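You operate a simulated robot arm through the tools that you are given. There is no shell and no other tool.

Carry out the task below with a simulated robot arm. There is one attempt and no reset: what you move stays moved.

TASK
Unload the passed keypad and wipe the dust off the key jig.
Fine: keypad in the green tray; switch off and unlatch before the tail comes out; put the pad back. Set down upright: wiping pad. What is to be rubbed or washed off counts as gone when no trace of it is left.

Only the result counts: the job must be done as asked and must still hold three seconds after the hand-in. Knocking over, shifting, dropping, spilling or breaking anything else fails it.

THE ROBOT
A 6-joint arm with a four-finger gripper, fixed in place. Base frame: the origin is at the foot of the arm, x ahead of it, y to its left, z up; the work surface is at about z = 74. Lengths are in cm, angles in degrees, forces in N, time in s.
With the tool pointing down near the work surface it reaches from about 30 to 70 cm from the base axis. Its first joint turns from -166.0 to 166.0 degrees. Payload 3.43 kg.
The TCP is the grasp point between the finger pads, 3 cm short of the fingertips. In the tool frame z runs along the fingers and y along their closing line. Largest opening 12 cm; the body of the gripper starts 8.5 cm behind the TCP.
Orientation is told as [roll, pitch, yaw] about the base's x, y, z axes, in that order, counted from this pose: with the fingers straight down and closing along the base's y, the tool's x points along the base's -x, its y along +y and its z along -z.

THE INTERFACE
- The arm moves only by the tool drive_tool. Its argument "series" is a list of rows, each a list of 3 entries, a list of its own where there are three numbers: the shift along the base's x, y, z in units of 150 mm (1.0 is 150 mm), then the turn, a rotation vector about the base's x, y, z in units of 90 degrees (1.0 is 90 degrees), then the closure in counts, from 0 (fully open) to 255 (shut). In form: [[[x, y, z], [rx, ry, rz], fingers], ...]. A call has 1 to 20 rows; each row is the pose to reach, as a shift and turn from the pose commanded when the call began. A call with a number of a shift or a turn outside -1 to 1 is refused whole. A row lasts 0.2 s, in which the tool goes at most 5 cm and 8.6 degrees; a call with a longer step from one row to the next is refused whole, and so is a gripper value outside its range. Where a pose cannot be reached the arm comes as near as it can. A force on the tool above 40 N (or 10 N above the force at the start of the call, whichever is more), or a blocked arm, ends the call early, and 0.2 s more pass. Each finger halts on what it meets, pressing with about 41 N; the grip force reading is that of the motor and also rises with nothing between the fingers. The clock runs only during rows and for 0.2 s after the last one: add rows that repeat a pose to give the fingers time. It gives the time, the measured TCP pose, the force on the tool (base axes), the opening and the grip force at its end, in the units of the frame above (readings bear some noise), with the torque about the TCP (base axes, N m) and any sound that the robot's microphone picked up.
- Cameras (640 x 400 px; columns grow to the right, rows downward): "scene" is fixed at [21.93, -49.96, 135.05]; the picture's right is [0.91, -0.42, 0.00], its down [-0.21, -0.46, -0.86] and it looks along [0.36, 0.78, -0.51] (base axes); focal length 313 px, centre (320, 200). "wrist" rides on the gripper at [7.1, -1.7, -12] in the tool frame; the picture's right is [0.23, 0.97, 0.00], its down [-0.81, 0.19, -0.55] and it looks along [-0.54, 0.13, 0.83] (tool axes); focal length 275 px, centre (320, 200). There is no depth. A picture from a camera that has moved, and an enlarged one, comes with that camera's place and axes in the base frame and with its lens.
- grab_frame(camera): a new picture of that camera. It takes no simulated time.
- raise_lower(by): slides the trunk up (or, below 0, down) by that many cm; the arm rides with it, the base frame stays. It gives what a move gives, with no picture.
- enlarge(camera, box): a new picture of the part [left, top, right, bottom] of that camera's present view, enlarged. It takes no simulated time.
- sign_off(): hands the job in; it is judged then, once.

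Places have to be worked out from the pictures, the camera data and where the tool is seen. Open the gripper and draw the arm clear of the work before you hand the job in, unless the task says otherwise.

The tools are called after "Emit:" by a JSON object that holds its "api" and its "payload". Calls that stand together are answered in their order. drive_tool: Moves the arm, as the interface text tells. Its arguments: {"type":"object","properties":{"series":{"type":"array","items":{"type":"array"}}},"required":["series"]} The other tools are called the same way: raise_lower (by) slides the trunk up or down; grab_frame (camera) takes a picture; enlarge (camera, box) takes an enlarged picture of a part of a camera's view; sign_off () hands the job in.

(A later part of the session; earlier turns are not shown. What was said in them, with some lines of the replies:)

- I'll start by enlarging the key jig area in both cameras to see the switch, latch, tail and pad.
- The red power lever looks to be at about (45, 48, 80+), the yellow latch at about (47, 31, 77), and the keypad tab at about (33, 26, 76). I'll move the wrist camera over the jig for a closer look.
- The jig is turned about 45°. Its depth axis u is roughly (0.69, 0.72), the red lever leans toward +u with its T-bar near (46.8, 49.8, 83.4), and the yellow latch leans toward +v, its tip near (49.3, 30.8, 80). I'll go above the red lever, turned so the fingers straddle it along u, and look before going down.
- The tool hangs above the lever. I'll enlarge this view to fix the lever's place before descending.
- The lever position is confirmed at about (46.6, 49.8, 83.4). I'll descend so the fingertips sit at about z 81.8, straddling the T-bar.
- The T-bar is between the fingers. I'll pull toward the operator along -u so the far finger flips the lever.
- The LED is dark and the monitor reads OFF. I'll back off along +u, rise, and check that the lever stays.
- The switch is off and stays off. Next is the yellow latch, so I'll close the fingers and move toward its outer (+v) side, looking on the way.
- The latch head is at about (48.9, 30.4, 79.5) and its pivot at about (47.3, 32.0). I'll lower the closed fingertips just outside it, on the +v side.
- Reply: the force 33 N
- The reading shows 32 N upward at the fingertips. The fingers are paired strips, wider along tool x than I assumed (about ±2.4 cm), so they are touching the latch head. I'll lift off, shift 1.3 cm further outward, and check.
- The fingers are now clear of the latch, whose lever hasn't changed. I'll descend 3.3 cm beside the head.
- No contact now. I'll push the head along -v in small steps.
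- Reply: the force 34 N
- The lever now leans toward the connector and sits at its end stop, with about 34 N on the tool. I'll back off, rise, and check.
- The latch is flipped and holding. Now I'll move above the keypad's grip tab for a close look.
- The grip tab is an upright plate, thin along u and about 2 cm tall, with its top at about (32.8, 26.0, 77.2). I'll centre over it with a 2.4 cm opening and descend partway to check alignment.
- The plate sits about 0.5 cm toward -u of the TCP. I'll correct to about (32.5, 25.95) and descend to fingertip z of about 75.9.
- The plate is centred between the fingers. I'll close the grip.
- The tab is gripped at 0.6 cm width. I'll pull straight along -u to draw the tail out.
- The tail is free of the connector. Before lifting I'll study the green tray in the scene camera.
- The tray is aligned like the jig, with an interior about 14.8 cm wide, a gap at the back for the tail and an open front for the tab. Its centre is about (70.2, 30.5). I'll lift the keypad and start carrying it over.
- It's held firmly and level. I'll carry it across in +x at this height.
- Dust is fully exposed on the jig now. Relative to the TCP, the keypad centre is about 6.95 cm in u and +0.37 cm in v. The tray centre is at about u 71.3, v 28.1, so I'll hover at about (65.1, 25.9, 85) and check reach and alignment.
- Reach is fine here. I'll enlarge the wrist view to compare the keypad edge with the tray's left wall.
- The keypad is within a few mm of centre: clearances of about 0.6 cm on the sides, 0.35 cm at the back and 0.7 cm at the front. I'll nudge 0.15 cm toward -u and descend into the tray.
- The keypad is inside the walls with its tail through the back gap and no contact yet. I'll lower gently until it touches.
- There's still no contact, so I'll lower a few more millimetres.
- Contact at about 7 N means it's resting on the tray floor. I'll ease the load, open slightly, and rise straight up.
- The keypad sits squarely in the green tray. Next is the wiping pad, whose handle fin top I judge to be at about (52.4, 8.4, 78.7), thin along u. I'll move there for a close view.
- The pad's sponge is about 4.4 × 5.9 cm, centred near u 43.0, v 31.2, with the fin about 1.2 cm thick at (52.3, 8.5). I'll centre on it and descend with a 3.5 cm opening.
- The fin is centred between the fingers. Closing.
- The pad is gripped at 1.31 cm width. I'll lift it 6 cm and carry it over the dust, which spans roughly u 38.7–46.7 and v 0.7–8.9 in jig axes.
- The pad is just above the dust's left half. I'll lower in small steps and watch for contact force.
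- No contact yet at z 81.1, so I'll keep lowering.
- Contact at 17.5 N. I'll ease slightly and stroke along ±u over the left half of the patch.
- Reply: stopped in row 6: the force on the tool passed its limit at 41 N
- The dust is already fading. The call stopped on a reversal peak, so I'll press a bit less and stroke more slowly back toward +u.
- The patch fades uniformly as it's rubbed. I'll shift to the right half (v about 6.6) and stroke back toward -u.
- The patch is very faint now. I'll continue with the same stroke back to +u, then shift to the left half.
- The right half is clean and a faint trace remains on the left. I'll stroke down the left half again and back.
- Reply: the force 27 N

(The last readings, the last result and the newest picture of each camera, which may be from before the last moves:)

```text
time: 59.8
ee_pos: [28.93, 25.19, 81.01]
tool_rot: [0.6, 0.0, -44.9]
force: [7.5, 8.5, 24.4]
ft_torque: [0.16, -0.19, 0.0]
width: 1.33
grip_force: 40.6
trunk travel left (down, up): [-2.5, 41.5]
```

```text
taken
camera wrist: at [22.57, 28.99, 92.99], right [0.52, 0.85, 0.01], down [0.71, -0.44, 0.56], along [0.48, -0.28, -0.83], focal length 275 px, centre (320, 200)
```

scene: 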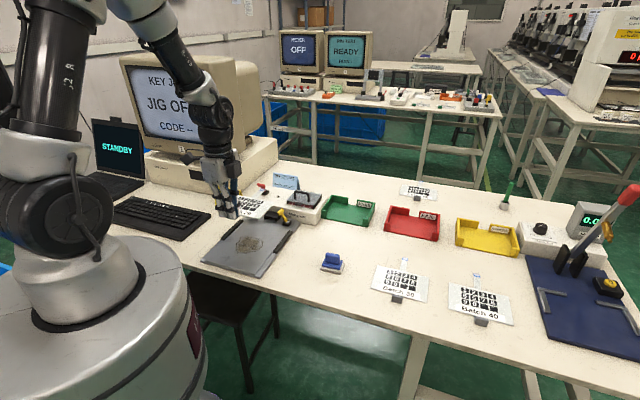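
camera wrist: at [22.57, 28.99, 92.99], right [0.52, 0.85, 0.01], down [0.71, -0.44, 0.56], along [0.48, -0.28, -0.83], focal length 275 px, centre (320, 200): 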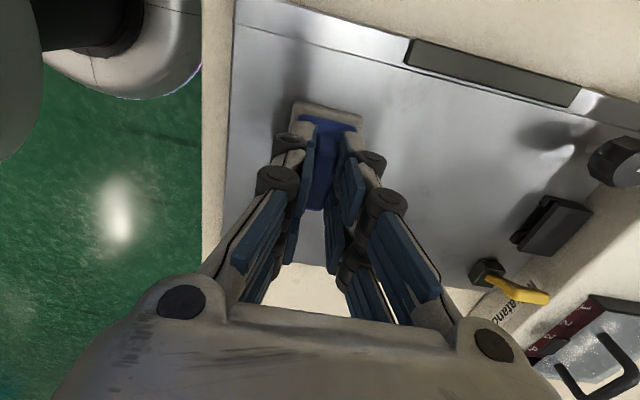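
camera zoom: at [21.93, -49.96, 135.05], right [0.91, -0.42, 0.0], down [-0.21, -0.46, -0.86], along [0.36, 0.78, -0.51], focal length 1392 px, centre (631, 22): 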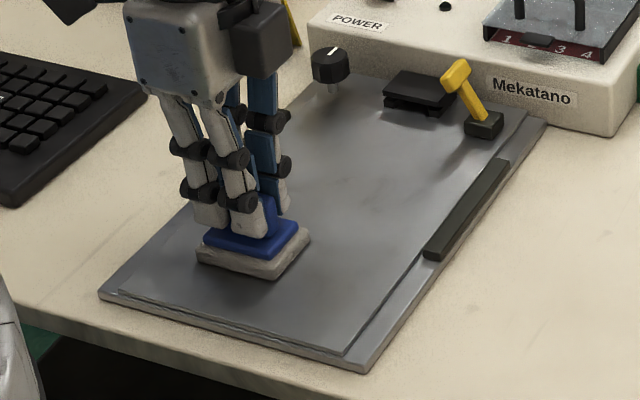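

It looks clean. I'll add overlapping passes over the left edge, middle and right edge to be sure no trace remains.

Emit:
{"api": "drive_tool", "payload": {"series": [[[-0.02, 0.02, 0.005], [0, 0, 0], 255], [[-0.05, 0.05, 0.005], [0, 0, 0], 255], [[-0.03, 0.07, 0.005], [0, 0, 0], 255], [[0.01, 0.11, 0.005], [0, 0, 0], 255], [[0.05, 0.15, 0.005], [0, 0, 0], 255], [[0.09, 0.19, 0.005], [0, 0, 0], 255], [[0.13, 0.23, 0.005], [0, 0, 0], 255], [[0.17, 0.27, 0.005], [0, 0, 0], 255], [[0.21, 0.31, 0.005], [0, 0, 0], 255], [[0.25, 0.35, 0.005], [0, 0, 0], 255], [[0.29, 0.39, 0.005], [0, 0, 0], 255], [[0.33, 0.43, 0.005], [0, 0, 0], 255], [[0.36, 0.46, 0.005], [0, 0, 0], 255], [[0.4, 0.42, 0.005], [0, 0, 0], 255], [[0.44, 0.38, 0.005], [0, 0, 0], 255], [[0.48, 0.34, 0.005], [0, 0, 0], 255], [[0.51, 0.31, 0.005], [0, 0, 0], 255], [[0.51, 0.31, 0.005], [0, 0, 0], 255]]}}

Emit:
{"api": "drive_tool", "payload": {"series": [[[-0.02, -0.02, 0], [0, 0, 0], 255], [[-0.06, -0.06, 0], [0, 0, 0], 255], [[-0.1, -0.1, 0], [0, 0, 0], 255], [[-0.14, -0.14, 0], [0, 0, 0], 255], [[-0.18, -0.18, 0], [0, 0, 0], 255], [[-0.22, -0.22, 0], [0, 0, 0], 255], [[-0.26, -0.26, 0], [0, 0, 0], 255], [[-0.3, -0.3, 0], [0, 0, 0], 255], [[-0.34, -0.34, 0], [0, 0, 0], 255], [[-0.38, -0.38, 0], [0, 0, 0], 255], [[-0.41, -0.41, 0], [0, 0, 0], 255], [[-0.37, -0.45, 0], [0, 0, 0], 255], [[-0.33, -0.49, 0], [0, 0, 0], 255], [[-0.29, -0.53, 0], [0, 0, 0], 255], [[-0.27, -0.55, 0], [0, 0, 0], 255], [[-0.27, -0.55, 0], [0, 0, 0], 255]]}}

Emit:
{"api": "drive_tool", "payload": {"series": [[[0.02, 0.02, 0], [0, 0, 0], 255], [[0.06, 0.06, 0], [0, 0, 0], 255], [[0.1, 0.1, 0], [0, 0, 0], 255], [[0.14, 0.14, 0], [0, 0, 0], 255], [[0.18, 0.18, 0], [0, 0, 0], 255], [[0.22, 0.22, 0], [0, 0, 0], 255], [[0.26, 0.26, 0], [0, 0, 0], 255], [[0.3, 0.3, 0], [0, 0, 0], 255], [[0.34, 0.34, 0], [0, 0, 0], 255], [[0.38, 0.38, 0], [0, 0, 0], 255], [[0.4, 0.4, 0], [0, 0, 0], 255], [[0.4, 0.4, 0], [0, 0, 0], 255]]}}

Emit:
{"api": "enlarge", "payload": {"camera": "scene", "box": [190, 195, 310, 285]}}

Emit:
{"api": "grab_frame", "payload": {"camera": "wrist"}}

```text
time: 63.6
ee_pos: [36.64, 29.71, 80.95]
tool_rot: [0.5, 0.0, -45.0]
force: [-1.1, 1.3, 6.5]
ft_torque: [-0.03, 0.2, -0.08]
width: 1.31
grip_force: 41.3
trunk travel left (down, up): [-2.5, 41.5]
```

```text
time: 67.0
ee_pos: [32.53, 21.5, 81.06]
tool_rot: [0.4, 0.1, -44.9]
force: [-6.3, 3.6, 18.7]
ft_torque: [0.09, 0.32, -0.05]
width: 1.32
grip_force: 41.0
trunk travel left (down, up): [-2.5, 41.5]
```

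```text
time: 69.6
ee_pos: [38.7, 27.72, 80.96]
tool_rot: [0.5, 0.0, -44.9]
force: [-0.3, -0.5, -1.6]
ft_torque: [0.0, 0.0, -0.03]
width: 1.33
grip_force: 41.2
trunk travel left (down, up): [-2.5, 41.5]
```

```text
4.44 times, centred on (250, 240) of scene
camera zoom: at [21.93, -49.96, 135.05], right [0.91, -0.42, 0.0], down [-0.21, -0.46, -0.86], along [0.36, 0.78, -0.51], focal length 1392 px, centre (631, 22)
```

zoom: 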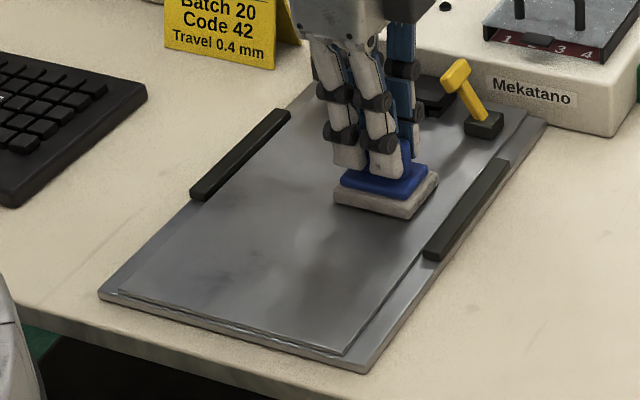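

```text
taken
camera wrist: at [32.25, 31.37, 93.0], right [0.52, 0.85, 0.01], down [0.71, -0.44, 0.55], along [0.48, -0.29, -0.83], focal length 275 px, centre (320, 200)
```

wrist: 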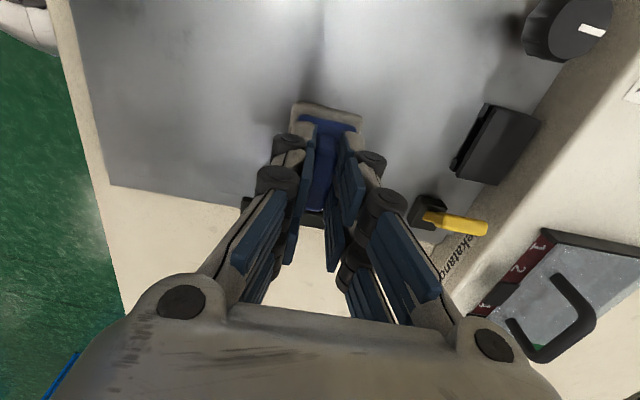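

The jig looks clean. I'll lift the pad, move partway back toward its place, and inspect the jig closely.

Emit:
{"api": "drive_tool", "payload": {"series": [[[0, 0, 0.1], [-0.005, 0, 0], 255], [[0, 0, 0.3], [-0.005, 0, 0], 255], [[0.15, -0.2, 0.32], [-0.005, 0, 0], 255], [[0.3, -0.4, 0.32], [-0.005, 0, 0], 255], [[0.45, -0.6, 0.32], [-0.005, 0, 0], 255], [[0.6, -0.8, 0.32], [-0.005, 0, 0], 255], [[0.75, -0.97, 0.32], [-0.005, 0, 0], 255], [[0.75, -0.97, 0.32], [-0.005, 0, 0], 255]]}}

Emit:
{"api": "enlarge", "payload": {"camera": "scene", "box": [190, 195, 310, 285]}}

Emit:
{"api": "enlarge", "payload": {"camera": "scene", "box": [230, 215, 280, 255]}}

Emit:
{"api": "grab_frame", "payload": {"camera": "wrist"}}

```text
time: 71.4
ee_pos: [49.71, 13.03, 85.66]
tool_rot: [0.2, -0.3, -45.0]
force: [-0.4, 0.2, -0.2]
ft_torque: [-0.03, -0.04, -0.04]
width: 1.34
grip_force: 41.3
trunk travel left (down, up): [-2.5, 41.5]
```

```text
4.44 times, centred on (250, 240) of scene
camera zoom: at [21.93, -49.96, 135.05], right [0.91, -0.42, 0.0], down [-0.21, -0.46, -0.86], along [0.36, 0.78, -0.51], focal length 1392 px, centre (631, 22)
```

zoom: 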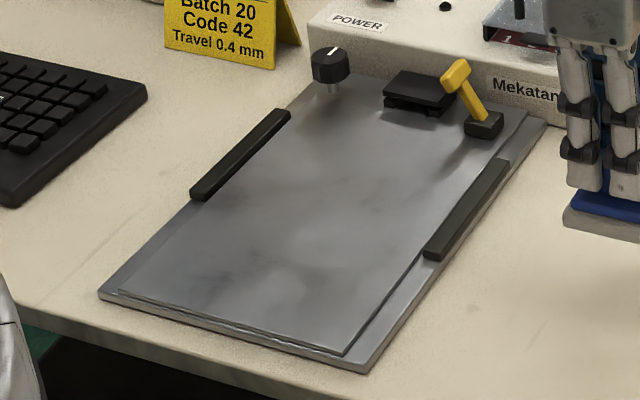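

```text
10.00 times, centred on (255, 235) of scene
camera zoom: at [21.93, -49.96, 135.05], right [0.91, -0.42, 0.0], down [-0.21, -0.46, -0.86], along [0.36, 0.78, -0.51], focal length 3133 px, centre (970, -150)
```

zoom: 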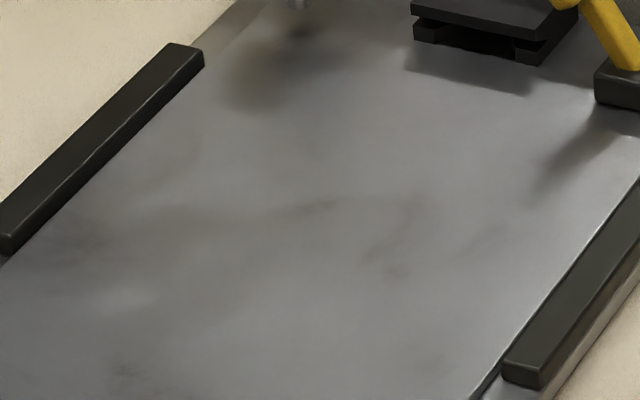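

```text
taken
camera wrist: at [43.45, 16.88, 97.76], right [0.52, 0.85, 0.0], down [0.71, -0.44, 0.56], along [0.48, -0.29, -0.83], focal length 275 px, centre (320, 200)
```

wrist: 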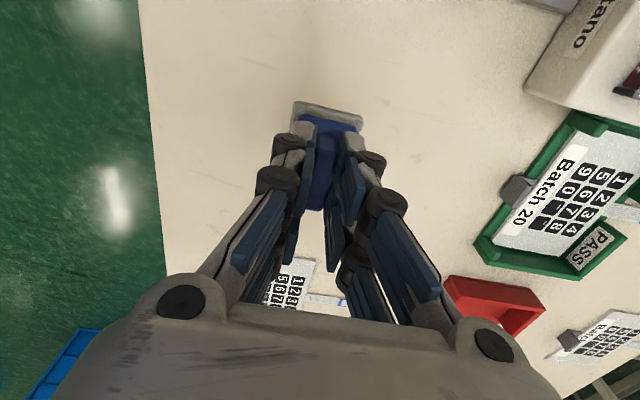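

The scene view shows no trace of dust. I'll take one closer wrist view over the jig to be certain before returning the pad.

Emit:
{"api": "drive_tool", "payload": {"series": [[[-0.2, 0.15, 0.1], [0, 0, 0], 255], [[-0.4, 0.3, 0.25], [0, 0, 0], 255], [[-0.6, 0.45, 0.4], [0, 0, 0], 255], [[-0.8, 0.58, 0.45], [0, 0, 0], 255], [[-0.8, 0.58, 0.45], [0, 0, 0], 255]]}}

Emit:
{"api": "grab_frame", "payload": {"camera": "wrist"}}

Emit:
{"api": "enlarge", "payload": {"camera": "wrist", "box": [200, 0, 480, 180]}}

```text
time: 72.6
ee_pos: [37.71, 21.85, 92.44]
tool_rot: [0.2, -0.3, -45.0]
force: [-0.4, 0.1, -0.1]
ft_torque: [0.0, 0.03, -0.04]
width: 1.34
grip_force: 40.9
trunk travel left (down, up): [-2.5, 41.5]
```

```text
taken
camera wrist: at [31.38, 25.73, 104.46], right [0.53, 0.85, 0.0], down [0.71, -0.44, 0.56], along [0.48, -0.29, -0.83], focal length 275 px, centre (320, 200)
```

wrist: 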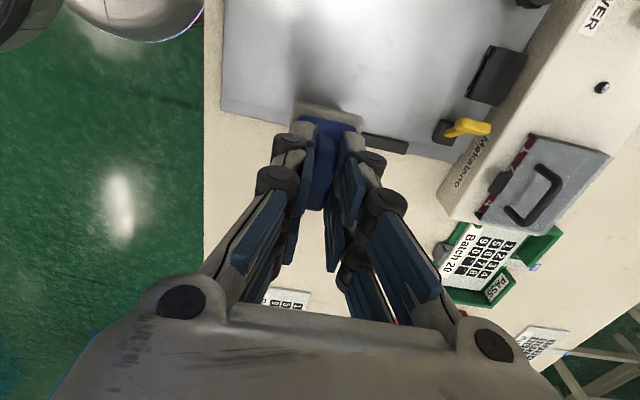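

```text
2.22 times, centred on (340, 90) of wrist
camera zoom: at [31.38, 25.73, 104.46], right [0.53, 0.85, 0.0], down [0.71, -0.44, 0.56], along [0.48, -0.29, -0.83], focal length 612 px, centre (276, 444)
```

zoom: 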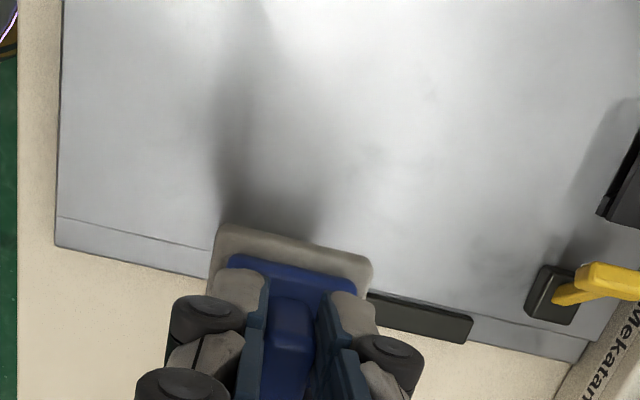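

The jig is clean. I'll return the pad to its original spot at about (52.3, 8.45).

Emit:
{"api": "drive_tool", "payload": {"series": [[[0.2, -0.18, 0], [-0.002, 0.003, 0], 255], [[0.4, -0.36, -0.1], [-0.002, 0.003, 0], 255], [[0.6, -0.54, -0.2], [-0.002, 0.003, 0], 255], [[0.8, -0.72, -0.3], [-0.002, 0.003, 0], 255], [[0.973, -0.893, -0.4], [-0.002, 0.003, 0], 255], [[0.973, -0.893, -0.6], [-0.002, 0.003, 0], 255], [[0.973, -0.893, -0.72], [-0.002, 0.003, 0], 255], [[0.973, -0.893, -0.78], [-0.002, 0.003, 0], 255], [[0.973, -0.893, -0.78], [-0.002, 0.003, 0], 255]]}}

Emit:
{"api": "enlarge", "payload": {"camera": "scene", "box": [295, 210, 365, 280]}}

```text
time: 74.6
ee_pos: [52.24, 8.31, 80.87]
tool_rot: [0.0, -0.3, -45.0]
force: [-0.1, -0.3, -0.7]
ft_torque: [0.03, -0.01, 0.0]
width: 1.3
grip_force: 41.0
trunk travel left (down, up): [-2.5, 41.5]
```

```text
5.71 times, centred on (330, 245) of scene
camera zoom: at [21.93, -49.96, 135.05], right [0.91, -0.42, 0.0], down [-0.21, -0.46, -0.86], along [0.36, 0.78, -0.51], focal length 1790 px, centre (263, -57)
```

zoom: 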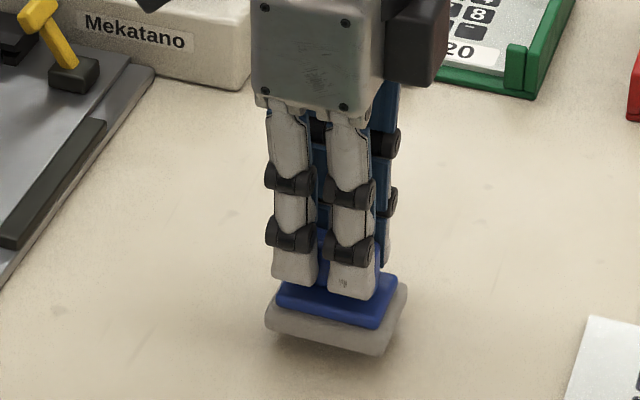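

About 1 cm above the table. I'll lower gently to contact.

Emit:
{"api": "drive_tool", "payload": {"series": [[[0.003, 0.006, -0.015], [0, 0, 0], 255], [[0.003, 0.006, -0.03], [0, 0, 0], 255], [[0.003, 0.006, -0.045], [0, 0, 0], 255], [[0.003, 0.006, -0.055], [0, 0, 0], 255], [[0.003, 0.006, -0.055], [0, 0, 0], 255]]}}

```text
time: 75.8
ee_pos: [52.51, 8.56, 80.06]
tool_rot: [-0.2, -0.2, -44.9]
force: [-0.5, 0.0, -0.4]
ft_torque: [-0.03, -0.01, -0.02]
width: 1.31
grip_force: 40.8
trunk travel left (down, up): [-2.5, 41.5]
```

No contact yet at z 80.06, so a little lower.

Emit:
{"api": "drive_tool", "payload": {"series": [[[-0.005, -0.004, -0.007], [0, 0, 0], 255], [[-0.005, -0.004, -0.014], [0, 0, 0], 255], [[-0.005, -0.004, -0.014], [0, 0, 0], 255]]}}

```text
time: 76.6
ee_pos: [52.33, 8.54, 79.7]
tool_rot: [-0.2, -0.3, -44.9]
force: [-0.9, 0.4, 0.8]
ft_torque: [0.01, 0.01, 0.0]
width: 1.31
grip_force: 41.4
trunk travel left (down, up): [-2.5, 41.5]
```

Emit:
{"api": "enlarge", "payload": {"camera": "scene", "box": [310, 240, 355, 280]}}

Emit:
{"api": "drive_tool", "payload": {"series": [[[0, 0, -0.006], [0, 0, 0], 255], [[0, 0, -0.006], [0, 0, 0], 255]]}}

```text
10.00 times, centred on (332, 260) of scene
camera zoom: at [21.93, -49.96, 135.05], right [0.91, -0.42, 0.0], down [-0.21, -0.46, -0.86], along [0.36, 0.78, -0.51], focal length 3133 px, centre (195, -400)
```

zoom: 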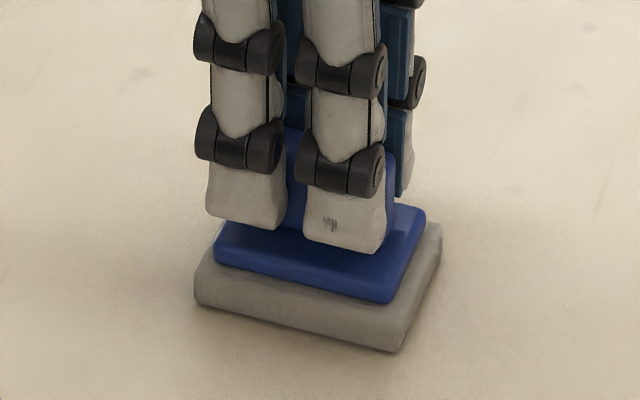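

```text
time: 77.2
ee_pos: [52.34, 8.37, 79.88]
tool_rot: [-0.1, -0.3, -45.0]
force: [-1.1, -0.4, 5.4]
ft_torque: [0.12, 0.15, 0.03]
width: 1.36
grip_force: 40.8
trunk travel left (down, up): [-2.5, 41.5]
```

The pad rests at its original spot with a light 5 N contact. I'll release and rise straight up.

Emit:
{"api": "drive_tool", "payload": {"series": [[[0, 0, 0.003], [0, 0, 0], 240], [[0, 0, 0.003], [0, 0, 0], 210], [[0, 0, 0.003], [0, 0, 0], 180], [[0, 0, 0.003], [0, 0, 0], 180], [[0, 0, 0.1], [0, 0, 0], 180], [[0, 0, 0.3], [0, 0, 0], 180], [[0, 0, 0.55], [0, 0, 0], 150], [[0, 0, 0.8], [0, 0, 0], 100], [[0, 0, 1.0], [0, 0, 0], 50], [[0, 0, 1.0], [0, 0, 0], 0], [[0, 0, 1.0], [0, 0, 0], 0]]}}

Emit:
{"api": "grab_frame", "payload": {"camera": "wrist"}}

Emit:
{"api": "enlarge", "payload": {"camera": "scene", "box": [310, 240, 355, 280]}}

```text
time: 79.6
ee_pos: [52.35, 8.65, 94.9]
tool_rot: [-0.2, -0.2, -44.9]
force: [0.0, -0.3, 0.2]
ft_torque: [-0.04, -0.01, 0.01]
width: 11.27
grip_force: 0.0
trunk travel left (down, up): [-2.5, 41.5]
```

```text
taken
camera wrist: at [45.96, 12.45, 106.88], right [0.52, 0.85, 0.0], down [0.71, -0.43, 0.56], along [0.47, -0.29, -0.83], focal length 275 px, centre (320, 200)
```

wrist: 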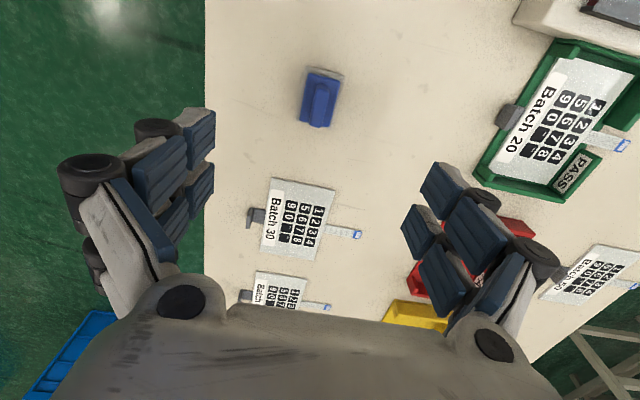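

```text
10.00 times, centred on (332, 260) of scene
camera zoom: at [21.93, -49.96, 135.05], right [0.91, -0.42, 0.0], down [-0.21, -0.46, -0.86], along [0.36, 0.78, -0.51], focal length 3133 px, centre (195, -400)
```

zoom: 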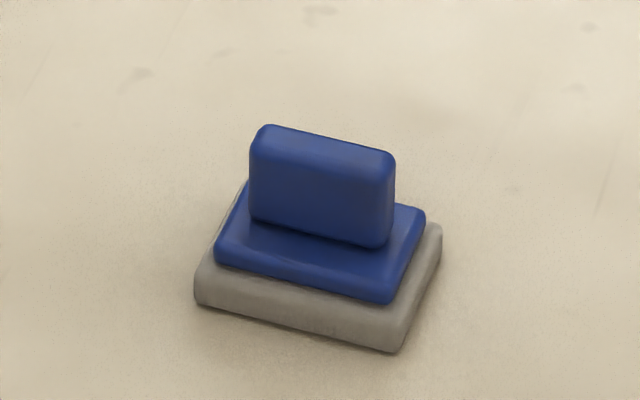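

The pad stands upright at its original place. I'll draw the arm higher and clear of the work, then do a final check of the whole scene.

Emit:
{"api": "drive_tool", "payload": {"series": [[[-0.05, 0.1, 0.3], [0, 0, 0], 0], [[-0.1, 0.25, 0.6], [0, 0, 0], 0], [[-0.2, 0.4, 0.85], [0, 0, 0], 0], [[-0.3, 0.5, 1.0], [0, 0, 0], 0], [[-0.3, 0.5, 1.0], [0, 0, 0], 0]]}}

Emit:
{"api": "grab_frame", "payload": {"camera": "scene"}}

Emit:
{"api": "enlarge", "payload": {"camera": "scene", "box": [190, 160, 400, 290]}}

Emit:
{"api": "grab_frame", "payload": {"camera": "wrist"}}

```text
refused: row 2 steps farther than a row can; nothing moved
```

```text
taken
```

scene: 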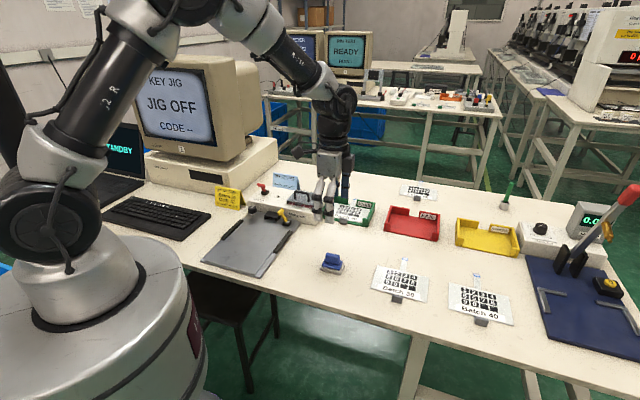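

```text
3.05 times, centred on (295, 225) of scene
camera zoom: at [21.93, -49.96, 135.05], right [0.91, -0.42, 0.0], down [-0.21, -0.46, -0.86], along [0.36, 0.78, -0.51], focal length 955 px, centre (396, 124)
```

zoom: 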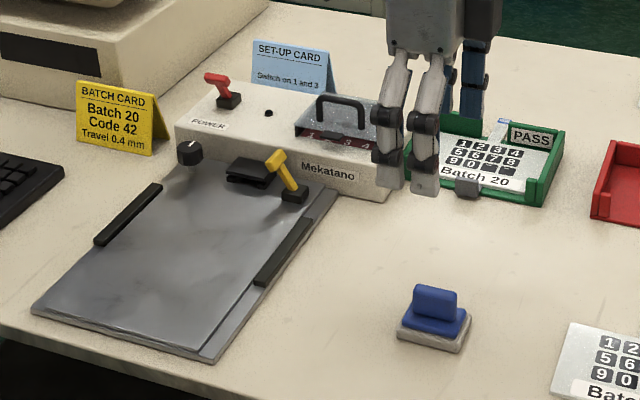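

```text
taken
camera wrist: at [45.96, 12.45, 106.88], right [0.52, 0.85, 0.0], down [0.71, -0.43, 0.56], along [0.47, -0.29, -0.83], focal length 275 px, centre (320, 200)
```

wrist: 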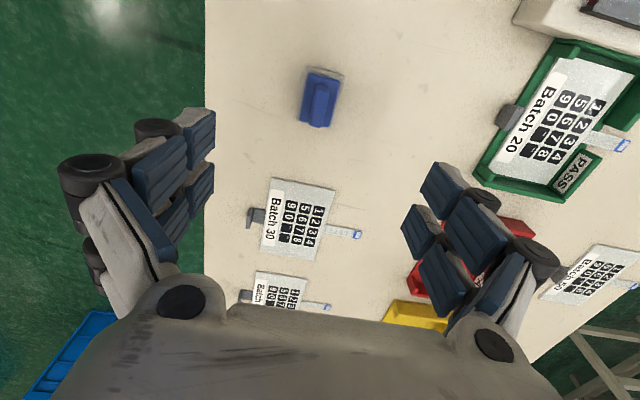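

That move was refused because a step was too long. Everything in the scene is as wanted, so I'll retreat with smaller steps.

Emit:
{"api": "drive_tool", "payload": {"series": [[[-0.04, 0.06, 0.25], [0, 0, 0], 0], [[-0.1, 0.14, 0.5], [0, 0, 0], 0], [[-0.18, 0.24, 0.72], [0, 0, 0], 0], [[-0.26, 0.34, 0.92], [0, 0, 0], 0], [[-0.3, 0.4, 1.0], [0, 0, 0], 0], [[-0.3, 0.4, 1.0], [0, 0, 0], 0]]}}

Emit:
{"api": "enlarge", "payload": {"camera": "scene", "box": [190, 160, 400, 290]}}

Emit:
{"api": "grab_frame", "payload": {"camera": "wrist"}}

```text
time: 81.0
ee_pos: [47.74, 14.36, 109.76]
tool_rot: [-0.1, -0.3, -45.1]
force: [0.6, -0.1, 0.2]
ft_torque: [-0.03, 0.02, 0.02]
width: 12.0
grip_force: 0.1
trunk travel left (down, up): [-2.5, 41.5]
```

```text
3.05 times, centred on (295, 225) of scene
camera zoom: at [21.93, -49.96, 135.05], right [0.91, -0.42, 0.0], down [-0.21, -0.46, -0.86], along [0.36, 0.78, -0.51], focal length 955 px, centre (396, 124)
```

zoom: 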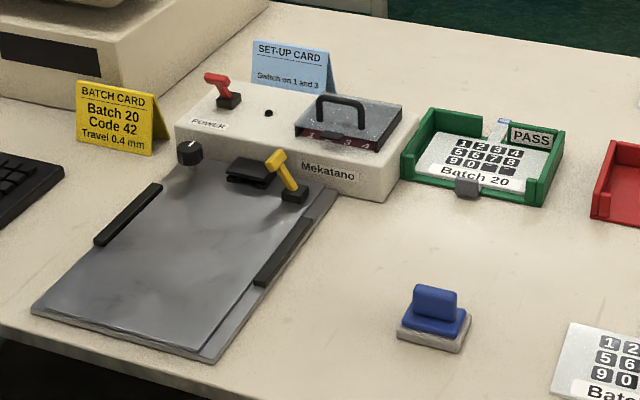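

```text
taken
camera wrist: at [41.42, 18.35, 121.78], right [0.52, 0.85, 0.0], down [0.71, -0.43, 0.56], along [0.47, -0.29, -0.83], focal length 275 px, centre (320, 200)
```

wrist: 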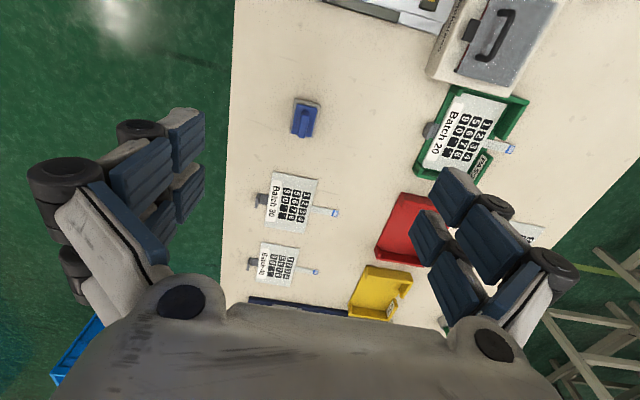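

The pictures show the keypad in the green tray, the switch off, the latch open, the jig clean, and the pad upright at its original spot. The arm is clear and the gripper open, so I'm handing the job in.

Emit:
{"api": "sign_off", "payload": {}}

```text
The job is handed in.
```

I unloaded the keypad into the green tray and wiped the key jig clean, and the job is handed in. I don't have the judge's result.

- **Switch and latch:** I switched the power off first; the monitor reads JIG OFF and the light is out. I then flipped the yellow latch, and only after that drew the tail out.
- **Keypad:** It lies flat in the green tray, with its tail through the gap at the back and its grip tab at the open front.
- **Dust:** No trace shows in the scene or wrist pictures. I made extra overlapping passes after the jig first looked clean.
- **Pad:** It stands upright at its original spot.

On the first approach to the latch, the fingers pressed on the top of its lever with about 32 N. I lifted off and came in from further out. The lever hadn't changed and then flipped normally.

Nothing else moved in the pictures, and the arm is clear with the gripper open.
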